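You operate a simulated robot arm through the tools that you are given. There is no shell and no other tool. Be economical: measure what you need, move in short steps, check, and stop when the job is done.

You are at the controls of a simulated robot arm. One attempt, no reset.

## Task
Put one of the screen packs from the top of the trestle on top of the grey cup.
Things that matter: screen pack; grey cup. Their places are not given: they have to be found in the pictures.

Only the result counts: the job must be done as asked and must still hold three seconds after the hand-in. Knocking over, shifting, dropping, spilling or breaking anything else fails it.

## Robot
A 7-joint arm with a two-finger parallel gripper, fixed in place. Base frame: the origin is at the foot of the arm, x ahead of it, y to its left, z up; the work surface is at about z = 0. Units: m, degrees, N and s.
With the tool pointing down near the work surface it reaches from about 0.24 to 0.62 m from the base axis. Its first joint turns from -66.0 to 66.0 degrees. Payload 2.6 kg.
The TCP is the grasp point between the finger pads, 0.03 m short of the fingertips. In the tool frame z runs along the fingers and y along their closing line. The gripper opens to 0.094 m. The fingers are 0.028 m wide and 0.01 m thick; the gripper's body (0.05 by 0.096 m) begins 0.055 m behind the TCP.
Orientation is told as [roll, pitch, yaw] about the base's x, y, z axes, in that order, counted from this pose: with the fingers straight down and closing along the base's y, the tool's x points along the base's -x, its y along +y and its z along -z.

## Interface
- The arm moves only by the tool arm_command. Its argument "commands" is a list that holds one entry, the list of rows, each a list of 5 numbers: the shift along the tool's x, y, z in units of 200 mm (1.0 is 200 mm), then the turn about the tool's z in units of 60 degrees (1.0 is 60 degrees), then the finger opening in mm, from 0 to 94. In form: [[[x, y, z, spin, fingers], ...]]. A call has 1 to 10 rows; each row is the pose to reach, as a shift and turn from the pose commanded when the call began, along the tool's axes at that moment. A call with a number of a shift or a turn outside -1 to 1 is refused whole. A row lasts 0.2 s, in which the tool goes at most 0.05 m and 8.6 degrees; a call with a longer step from one row to the next is refused whole, and so is a gripper value outside its range. Where a pose cannot be reached the arm comes as near as it can. A force on the tool above 40 N (or 10 N above the force at the start of the call, whichever is more), or a blocked arm, ends the call early, and 0.2 s more pass. Each finger travels about 0.072 m/s and halts on what it meets, pressing with about 44 N; the grip force reading is that of the motor and also rises with nothing between the fingers. The clock runs only during rows and for 0.2 s after the last one: add rows that repeat a pose to give the fingers time. It gives the time, the measured TCP pose, the force on the tool (base axes), the opening and the grip force at its end, in the units of the frame above (readings bear some noise), and new pictures: "show" is both (left out), scene, wrist or none.
- Cameras (640 x 400 px; columns grow to the right, rows downward): "scene" is fixed at [0.0351, 0.4249, 0.5651]; the picture's right is [-0.81, -0.58, 0.00], its down [-0.29, 0.40, -0.87] and it looks along [0.50, -0.71, -0.50] (base axes); focal length 338 px, centre (320, 200). "wrist" rides on the gripper at [-0.037, 0, -0.058] in the tool frame; the picture's right is [0.00, -1.00, 0.00], its down [0.97, 0.00, -0.24] and it looks along [0.24, 0.00, 0.97] (tool axes); focal length 218 px, centre (320, 200).
- measure_at(camera, pixels): for up to 12 pixels [column, row] of the newest picture of that camera ("zoom" is the newest enlarged one), the place [x, y, z] in the base frame of the surface seen there, good to about 0.003 m, but the place of the scene camera against the robot may be out by one fixed shift of up to 0.012 m in any direction. No time passes.
- close_up(camera, box): a new picture of the part [left, top, right, bottom] of that camera's present view, enlarged. No time passes.
- sign_off(): hands the job in; it is judged then, once.

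Work in short steps. Measure before you move; look again where a grasp or a placing could have gone wrong, and mend it. You have 60 turns and 120 pictures in all, those below and enlarged ones among them. Open the gripper and draw the arm clear of the work before you hand the job in, unless the task says otherwise; then end with one line.

The tools are called after ">>>" as name(argument=value, ...) on one line, values as JSON. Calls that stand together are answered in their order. arm_command: Moves the arm, as the interface text tells. Its arguments: {"type":"object","properties":{"commands":{"type":"array","items":{"type":"array","items":{"type":"array","items":{"type":"number"}}}},"show":{"type":"string","enum":["both","scene","wrist","none"]}},"required":["commands"]} The other tools are called the same way: measure_at (camera, pixels) gives the place of the surface under pixels of a picture; close_up (camera, box) takes an enlarged picture of a part of a camera's view; sign_off () hands the job in.

At the start:

```text
time_s: 0.0
ee_pos: [0.3682, -0.0507, 0.1851]
tcp_rot: [0.0, 0.0, -0.1]
contact_force: [0.4, 0.0, -0.2]
finger_gap: 0.094
grasp_force: 0.1
```

scene: 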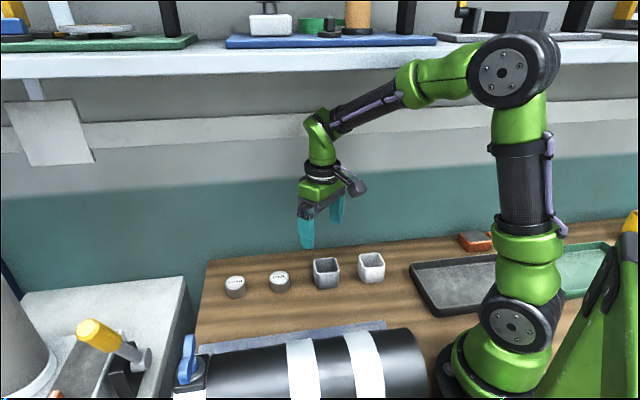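
wrist: 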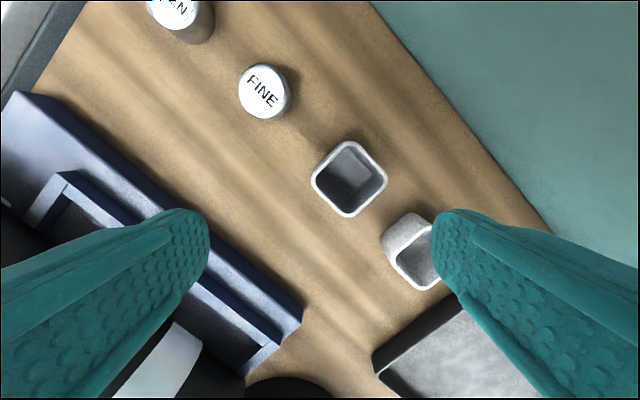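

The scene shows two round labelled pieces at about (235,287) and (279,281), and two cups at (326,272) and (371,267). I'll enlarge both views and measure them.

>>> close_up(camera="scene", box=[200, 230, 420, 330])

>>> close_up(camera="wrist", box=[120, 0, 480, 300])

>>> measure_at(camera="wrist", pixels=[[175, 8], [263, 92], [350, 148], [350, 180], [400, 226], [420, 265], [300, 200], [318, 178], [380, 182], [348, 212], [200, 38]])

>>> measure_at(camera="scene", pixels=[[235, 281], [279, 275], [326, 262], [326, 280], [371, 256], [371, 275], [300, 300], [60, 370], [120, 300], [450, 280], [235, 296]])

```text
2.91 times, centred on (310, 280) of scene
```

zoom: 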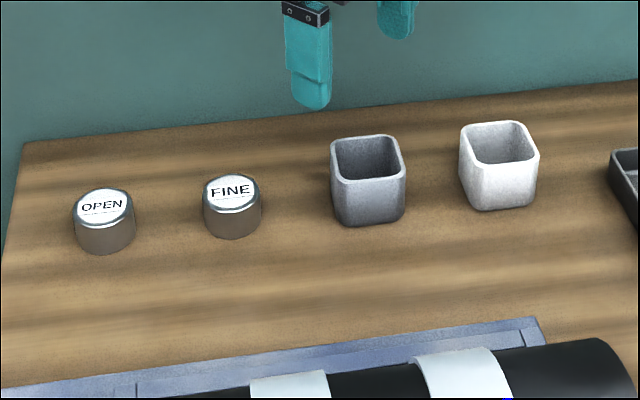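

```text
1.33 times, centred on (300, 150) of wrist
```

zoom: 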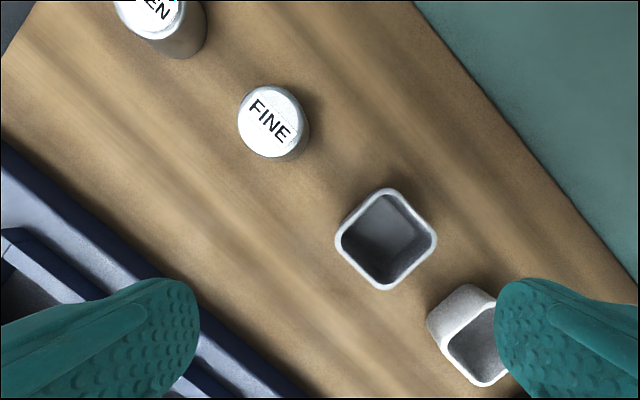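

```text
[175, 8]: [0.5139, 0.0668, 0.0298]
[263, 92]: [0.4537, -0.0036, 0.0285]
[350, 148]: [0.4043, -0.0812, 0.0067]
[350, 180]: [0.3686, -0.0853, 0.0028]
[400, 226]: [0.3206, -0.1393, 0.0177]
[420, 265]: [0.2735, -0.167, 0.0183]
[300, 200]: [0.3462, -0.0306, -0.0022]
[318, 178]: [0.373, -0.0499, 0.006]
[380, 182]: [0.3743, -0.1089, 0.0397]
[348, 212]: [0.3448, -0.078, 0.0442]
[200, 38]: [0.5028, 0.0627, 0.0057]
```

```text
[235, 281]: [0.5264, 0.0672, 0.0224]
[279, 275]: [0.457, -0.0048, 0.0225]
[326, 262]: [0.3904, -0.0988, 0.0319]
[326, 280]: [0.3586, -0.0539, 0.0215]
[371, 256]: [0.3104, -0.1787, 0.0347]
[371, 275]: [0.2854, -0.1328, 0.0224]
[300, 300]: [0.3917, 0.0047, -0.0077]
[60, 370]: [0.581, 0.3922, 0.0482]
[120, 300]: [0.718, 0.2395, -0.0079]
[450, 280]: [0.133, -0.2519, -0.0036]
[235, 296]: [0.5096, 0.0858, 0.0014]
```

FINE and OPEN both stand on the wooden top and the grey cup is at wrist (350,178). I need sizes, so I'll measure the rims in the newest zoom.

>>> measure_at(camera="zoom", pixels=[[242, 120], [300, 125], [270, 90], [270, 152], [340, 238], [432, 240], [387, 192], [384, 286], [364, 212], [410, 212], [362, 268], [414, 268]])

>>> close_up(camera="wrist", box=[230, 50, 400, 230])

```text
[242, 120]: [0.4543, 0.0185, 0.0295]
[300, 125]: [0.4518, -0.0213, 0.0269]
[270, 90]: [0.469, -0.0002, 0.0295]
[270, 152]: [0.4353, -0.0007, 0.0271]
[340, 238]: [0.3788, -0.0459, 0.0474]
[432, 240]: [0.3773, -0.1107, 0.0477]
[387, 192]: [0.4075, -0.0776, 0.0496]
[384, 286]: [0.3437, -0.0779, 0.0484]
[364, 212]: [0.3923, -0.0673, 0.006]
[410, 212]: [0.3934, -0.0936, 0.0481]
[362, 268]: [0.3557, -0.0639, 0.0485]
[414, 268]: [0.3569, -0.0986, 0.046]
```

```text
2.22 times, centred on (315, 140) of wrist
```

zoom: 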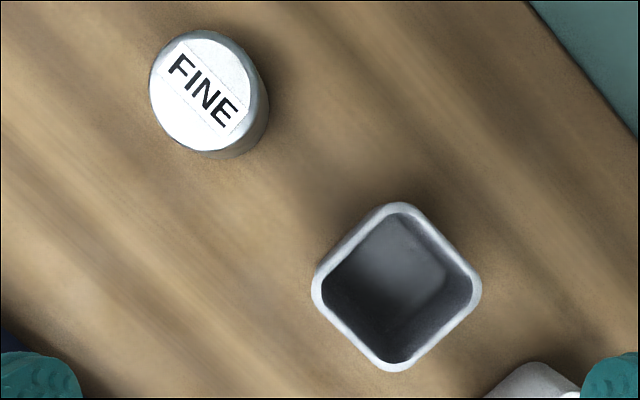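

FINE's top measures about 0.040 m across, centred near (0.453,-0.001), and the cup is centred near (0.376,-0.078) with its rim at 0.048. The pack's diameter is close to the cup's inner width, so I'll move above the pack for a more exact look.

>>> arm_command(commands=[[[-0.105, 0.0625, 0.075, 0, 94], [-0.21, 0.125, 0.15, 0, 94], [-0.315, 0.1875, 0.225, 0, 94], [-0.42, 0.25, 0.3, 0, 94], [-0.42, 0.25, 0.3, 0, 94]]], show="wrist")

```text
time_s: 1.2
ee_pos: [0.4523, -0.0035, 0.1258]
tcp_rot: [0.0, -0.1, -0.1]
contact_force: [0.0, 0.3, -0.4]
finger_gap: 0.0938
grasp_force: 0.0
```

wrist: 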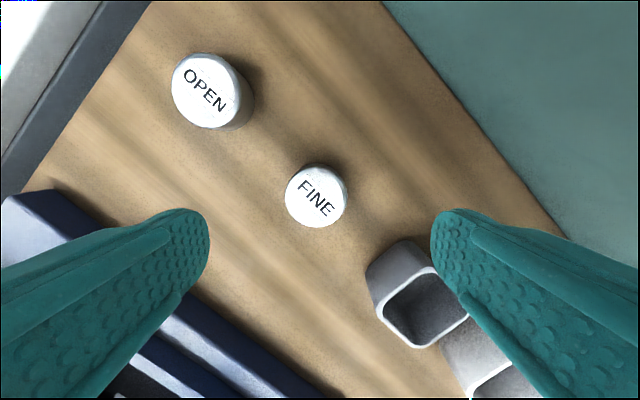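

FINE is centred at (316,196), and the cup rim is now partly seen at (425,305). I'll enlarge both and measure the edges.

>>> close_up(camera="wrist", box=[268, 150, 364, 242])

>>> measure_at(camera="wrist", pixels=[[286, 196], [346, 196], [316, 167], [316, 227], [295, 175], [338, 217], [316, 196], [300, 290], [207, 90]])

```text
4.35 times, centred on (316, 196) of wrist
```

zoom: 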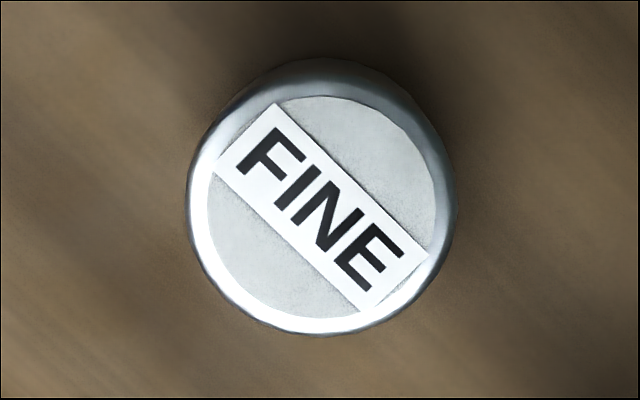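

```text
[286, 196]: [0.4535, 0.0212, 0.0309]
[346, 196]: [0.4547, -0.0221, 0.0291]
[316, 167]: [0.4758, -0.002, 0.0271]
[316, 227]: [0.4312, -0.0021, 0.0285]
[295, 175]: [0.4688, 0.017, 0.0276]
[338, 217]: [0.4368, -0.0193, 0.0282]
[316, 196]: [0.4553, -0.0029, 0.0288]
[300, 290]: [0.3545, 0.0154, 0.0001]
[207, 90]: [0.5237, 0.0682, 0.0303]
```

The pack is about 0.044 m across with its centre near (0.4540,-0.0015). Next I'll look at the cup straight from above to compare its opening.

>>> arm_command(commands=[[[0.095, -0.094, -0.075, 0, 94], [0.19, -0.188, -0.1, 0, 94], [0.285, -0.282, -0.1, 0, 94], [0.38, -0.375, -0.1, 0, 94], [0.38, -0.375, -0.1, 0, 94]]], show="wrist")

>>> close_up(camera="wrist", box=[256, 130, 384, 260])

```text
time_s: 2.4
ee_pos: [0.3754, -0.0772, 0.1447]
tcp_rot: [-0.1, 0.0, 0.0]
contact_force: [-0.3, 0.0, -0.4]
finger_gap: 0.0942
grasp_force: 0.0
```

wrist: 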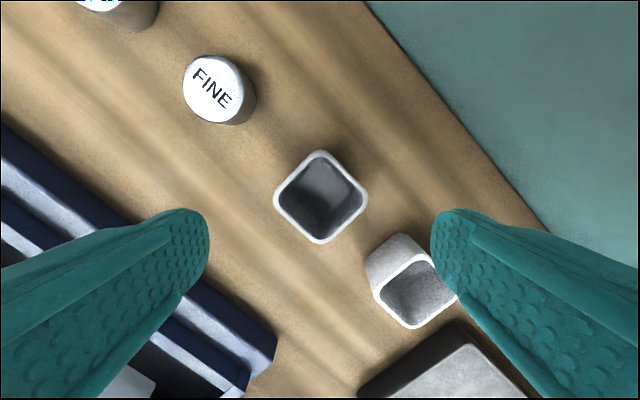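

```text
3.08 times, centred on (320, 195) of wrist
```

zoom: 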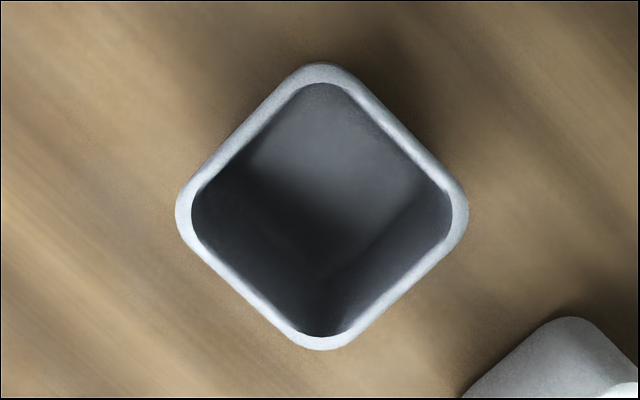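

The cup's opening looks about 0.049 m wide across flats, slightly more than the pack's ~0.045 m, so a centred pack would drop in. I'll measure the rim points to confirm.

>>> measure_at(camera="zoom", pixels=[[238, 134], [404, 140], [402, 284], [240, 280], [320, 73], [320, 343], [184, 213], [460, 213], [260, 113], [380, 306], [330, 190], [395, 180]])

>>> close_up(camera="scene", box=[260, 235, 350, 300])

```text
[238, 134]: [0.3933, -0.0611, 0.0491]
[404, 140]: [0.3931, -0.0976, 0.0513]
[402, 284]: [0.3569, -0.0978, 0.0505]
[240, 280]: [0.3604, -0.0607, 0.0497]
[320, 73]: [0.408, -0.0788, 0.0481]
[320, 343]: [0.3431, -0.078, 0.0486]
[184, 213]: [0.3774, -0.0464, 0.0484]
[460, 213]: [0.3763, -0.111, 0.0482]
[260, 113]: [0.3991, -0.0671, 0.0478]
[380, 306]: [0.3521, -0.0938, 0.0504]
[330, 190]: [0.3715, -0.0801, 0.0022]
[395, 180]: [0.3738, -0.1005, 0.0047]
```

```text
6.15 times, centred on (305, 268) of scene
```

zoom: 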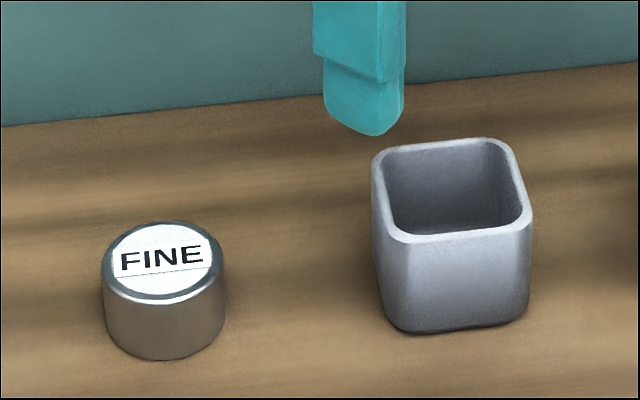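

Opposite rim walls are about 0.052 m apart at mid-wall, so the opening is about 0.0485 m and a centred pack would fall inside. I'll rest it on the rim shifted about 20 mm toward the cup's +x corner, where two adjacent walls carry it. First I move above FINE, at about +0.078 and +0.078 m from here, and partly down.

>>> arm_command(commands=[[[-0.13, 0.1295, 0, 0, 80], [-0.26, 0.259, 0, 0, 80], [-0.39, 0.3885, 0, 0, 80], [-0.39, 0.3885, 0.17, 0, 80], [-0.39, 0.3885, 0.33, 0, 80], [-0.39, 0.3885, 0.33, 0, 80]]], show="both")

```text
time_s: 3.8
ee_pos: [0.4539, 0.0042, 0.0772]
tcp_rot: [0.1, -0.2, 0.0]
contact_force: [-0.6, -1.3, -0.1]
finger_gap: 0.0801
grasp_force: 0.0
```

scene: 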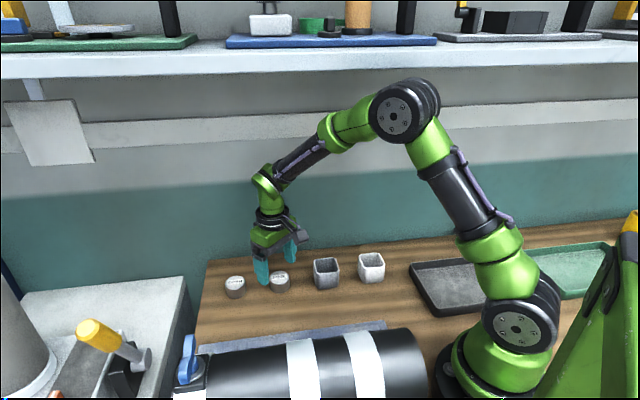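
wrist: 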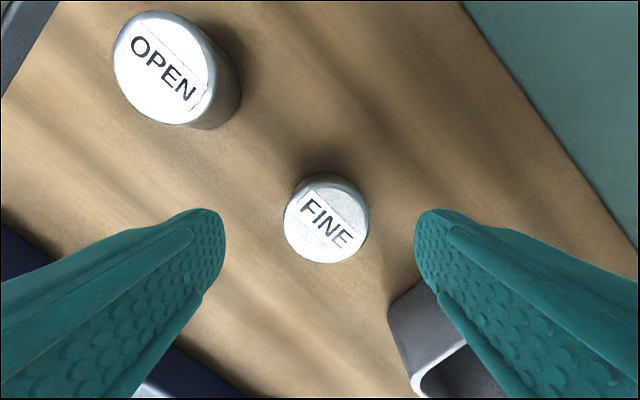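

FINE's top is centred near (327,218), about 2.5 mm to the -y side and fine in x, and the fingers clear the cup. I'll shift slightly, go down to about z 0.037 and close.

>>> arm_command(commands=[[[0, -0.0125, 0, 0, 80], [0, -0.0125, 0.1, 0, 80], [0, -0.0125, 0.2, 0, 80], [0, -0.0125, 0.2, 0, 80], [0, -0.0125, 0.2, 0, 60], [0, -0.0125, 0.2, 0, 50], [0, -0.0125, 0.2, 0, 35], [0, -0.0125, 0.2, 0, 30], [0, -0.0125, 0.2, 0, 30]]], show="both")

```text
time_s: 5.8
ee_pos: [0.4533, -0.0016, 0.0375]
tcp_rot: [0.0, 0.0, 0.0]
contact_force: [-0.2, 0.1, 1.0]
finger_gap: 0.0435
grasp_force: 44.3
```

scene: 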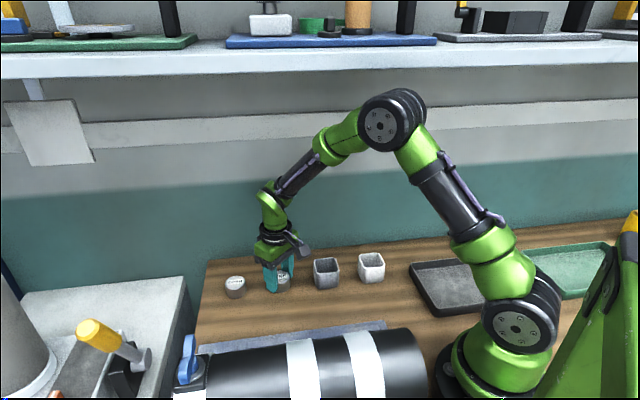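
wrist: 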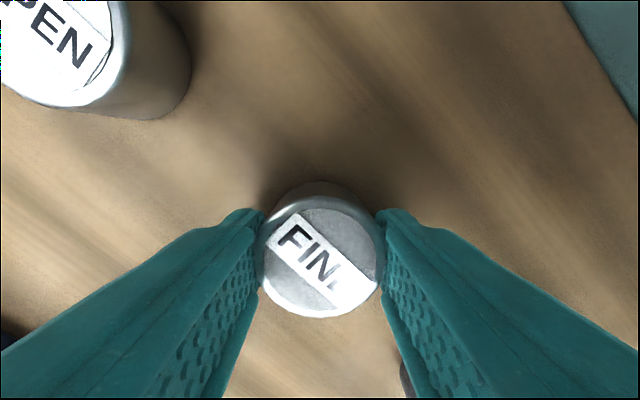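

The grip holds at 0.0435 m with 44 N, and the pack is centred in the fingers. I'll lift straight up, then carry it over to the cup's +x corner side.

>>> arm_command(commands=[[[0, 0, -0.11, 0, 30], [0, 0, -0.22, 0, 30], [0, 0, -0.33, 0, 30], [0, 0, -0.44, 0, 30], [0.074, -0.0956, -0.44, 0, 30], [0.148, -0.191, -0.44, 0, 30], [0.222, -0.287, -0.44, 0, 30], [0.295, -0.3825, -0.44, 0, 30], [0.295, -0.3825, -0.44, 0, 30], [0.295, -0.3825, -0.44, 0, 30]]], show="both")

>>> close_up(camera="scene", box=[260, 220, 370, 300])

```text
time_s: 8.0
ee_pos: [0.3953, -0.0778, 0.1278]
tcp_rot: [-0.1, 0.0, 0.0]
contact_force: [-0.4, 0.9, -0.5]
finger_gap: 0.0432
grasp_force: 44.2
```

scene: 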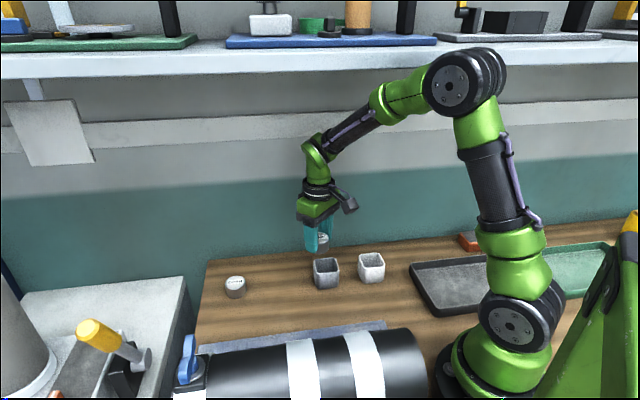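
wrist: 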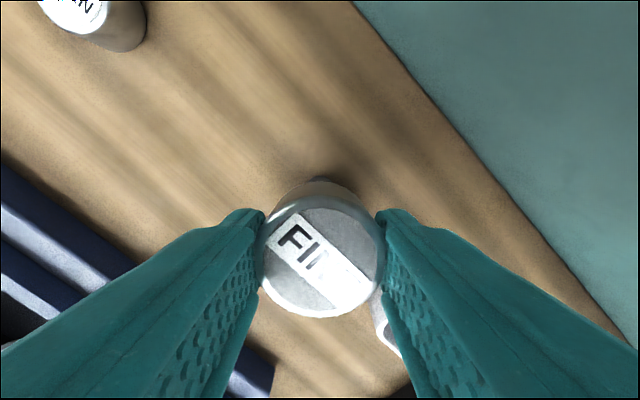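

```text
5.00 times, centred on (315, 260) of scene
```

zoom: 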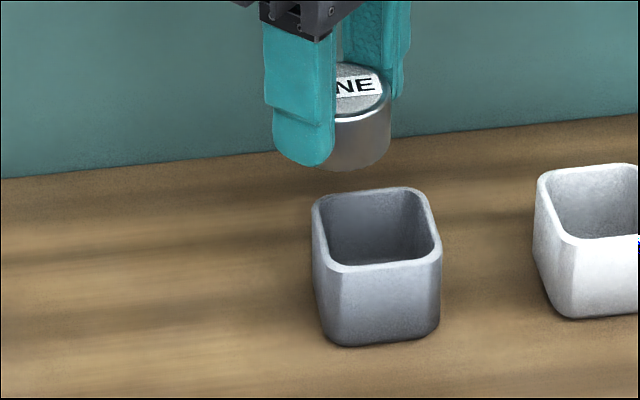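

The pack hangs level and its bottom should touch the rim (z about 0.049) with the TCP near 0.086. I'll lower to about 0.091 and check against the cup.

>>> arm_command(commands=[[[0, 0, 0.06, 0, 30], [0, 0, 0.12, 0, 30], [0, 0, 0.17, 0, 30], [0, 0, 0.17, 0, 30]]], show="both")

>>> close_up(camera="scene", box=[280, 230, 370, 300])

```text
time_s: 9.0
ee_pos: [0.395, -0.0768, 0.0921]
tcp_rot: [0.1, 0.1, 0.0]
contact_force: [-0.5, 1.0, -1.0]
finger_gap: 0.0431
grasp_force: 44.5
```

scene: 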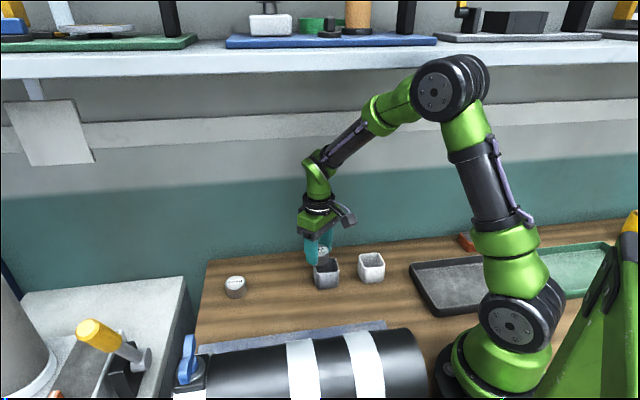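
wrist: 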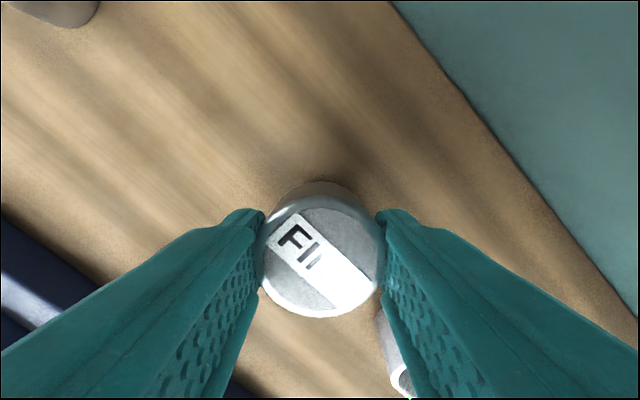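

```text
5.71 times, centred on (325, 265) of scene
```

zoom: 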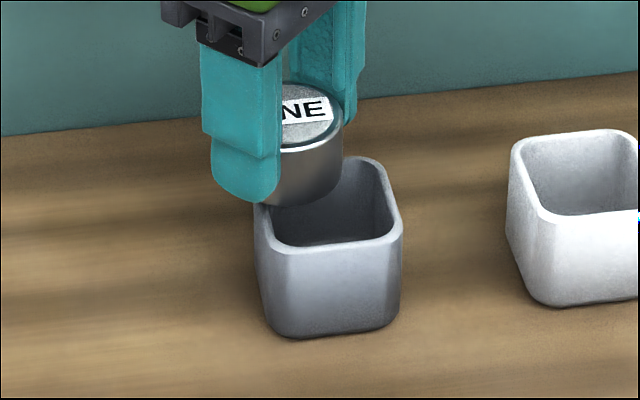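

The pack is just above the rim over the left/far corner, as planned. I'll lower 5 mm in 1 mm steps and read the force.

>>> arm_command(commands=[[[0, 0, 0.005, 0, 30], [0, 0, 0.01, 0, 30], [0, 0, 0.015, 0, 30], [0, 0, 0.02, 0, 30], [0, 0, 0.02, 0, 30]]], show="scene")

>>> close_up(camera="scene", box=[280, 230, 370, 300])

```text
time_s: 10.2
ee_pos: [0.3958, -0.0768, 0.0884]
tcp_rot: [-0.1, -0.1, 0.0]
contact_force: [0.5, -0.4, -0.5]
finger_gap: 0.0434
grasp_force: 44.5
```

scene: 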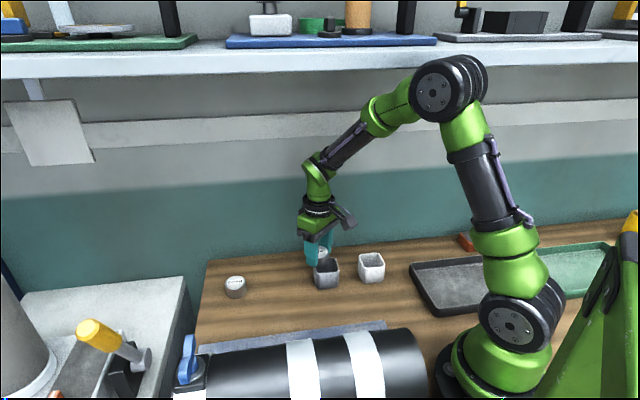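

```text
5.71 times, centred on (325, 265) of scene
```

zoom: 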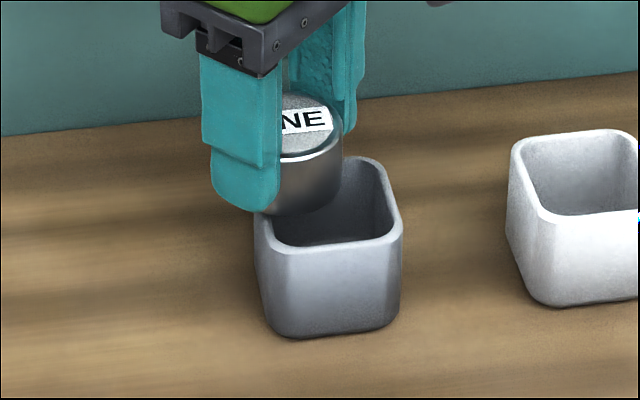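

No contact yet (force about 0 at z 0.088). I'll go on 1.5 mm.

>>> arm_command(commands=[[[0, 0, 0.004, 0, 30], [0, 0, 0.0075, 0, 30], [0, 0, 0.0075, 0, 30]]], show="none")

```text
time_s: 11.0
ee_pos: [0.3956, -0.0769, 0.0877]
tcp_rot: [-0.1, -0.1, -0.1]
contact_force: [-0.4, -0.6, -1.1]
finger_gap: 0.0431
grasp_force: 44.1
```

Still no contact (z force -1.1 N, within noise). I'll go down another 1.5 mm.

>>> arm_command(commands=[[[0, 0, 0.004, 0, 30], [0, 0, 0.0075, 0, 30], [0, 0, 0.0075, 0, 30]]], show="none")

```text
time_s: 11.8
ee_pos: [0.3951, -0.078, 0.0868]
tcp_rot: [0.0, -0.2, 0.0]
contact_force: [-2.6, 1.8, 18.1]
finger_gap: 0.0432
grasp_force: 44.3
```

Contact: 18 N upward at z 0.0868. I'll ease up about 0.7 mm and open the fingers gently.

>>> arm_command(commands=[[[0, 0, -0.0035, 0, 30], [0, 0, -0.0035, 0, 30], [0, 0, -0.0035, 0, 42], [0, 0, -0.0035, 0, 45], [0, 0, -0.0035, 0, 48], [0, 0, -0.0035, 0, 54], [0, 0, -0.0035, 0, 60], [0, 0, -0.0035, 0, 60]]], show="both")

>>> close_up(camera="scene", box=[280, 230, 370, 300])

```text
time_s: 13.6
ee_pos: [0.3954, -0.0775, 0.0861]
tcp_rot: [0.0, -0.2, 0.0]
contact_force: [-0.3, 0.6, 0.2]
finger_gap: 0.06
grasp_force: 0.1
```

scene: 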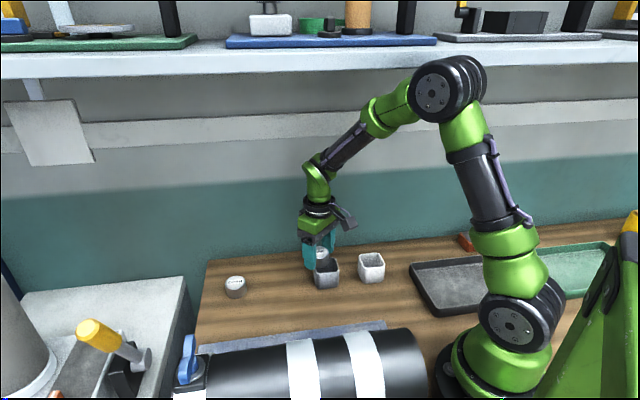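
wrist: 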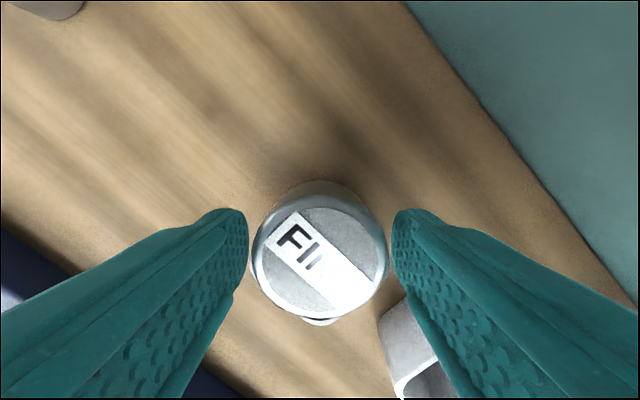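

```text
5.71 times, centred on (325, 265) of scene
```

zoom: 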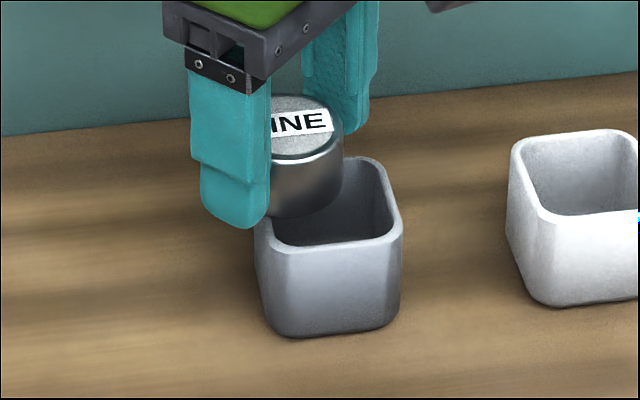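

The pack stays level on the rim with the fingers open at 60 mm and no force on the tool. I'll draw straight up and look again.

>>> arm_command(commands=[[[0, 0, -0.05, 0, 64], [0, 0, -0.15, 0, 64], [0, 0, -0.3, 0, 64], [0, 0, -0.5, 0, 64], [0.1, 0, -0.55, 0, 64], [0.1, 0, -0.55, 0, 64], [0.1, 0, -0.55, 0, 64], [0.1, 0, -0.55, 0, 64]]], show="both")

>>> close_up(camera="scene", box=[280, 230, 370, 300])

>>> measure_at(camera="scene", pixels=[[322, 251], [326, 280], [235, 281]])

```text
time_s: 15.4
ee_pos: [0.3724, -0.0741, 0.1886]
tcp_rot: [0.4, 1.5, 0.5]
contact_force: [0.3, 0.6, -0.1]
finger_gap: 0.064
grasp_force: 0.1
```

scene: 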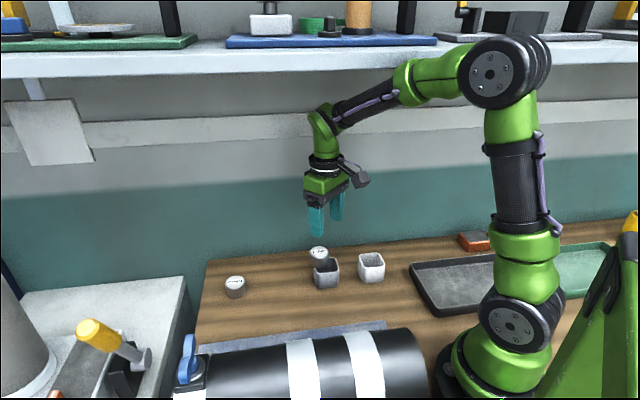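
wrist: 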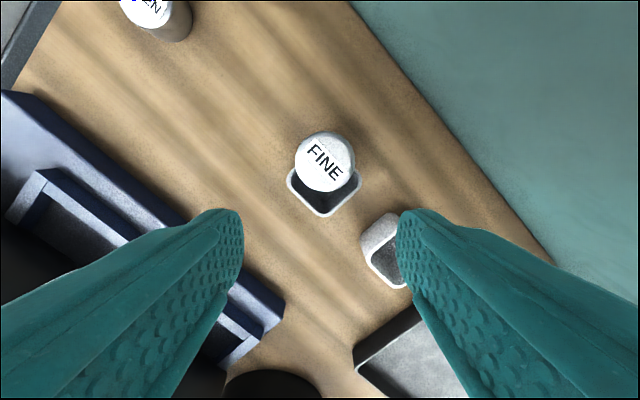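

```text
5.71 times, centred on (325, 265) of scene
```

zoom: 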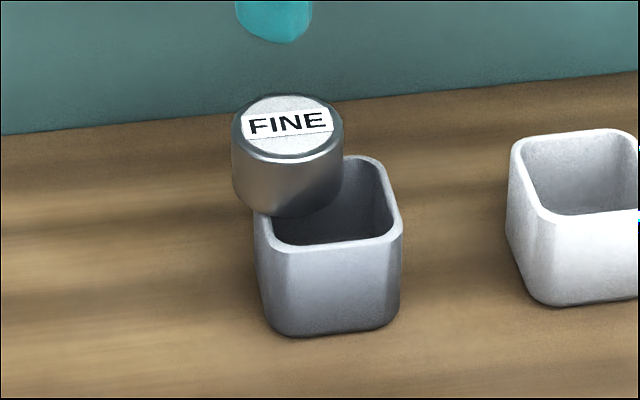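

```text
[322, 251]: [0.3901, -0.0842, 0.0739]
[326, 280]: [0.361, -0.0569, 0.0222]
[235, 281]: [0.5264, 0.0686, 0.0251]
```

The FINE pack stands level on the grey cup's rim, its top at about z 0.076, which is the rim height plus the pack's height. The cup hasn't moved, OPEN and the white cup are untouched, and the arm is clear, so I hand in.

>>> sign_off()

```text
The job is handed in.
```

The FINE screen pack is resting level on the grey cup's rim, about 20 mm off-centre toward the far corner, because a centred pack would have dropped inside; I saw nothing else move, and the job is handed in.
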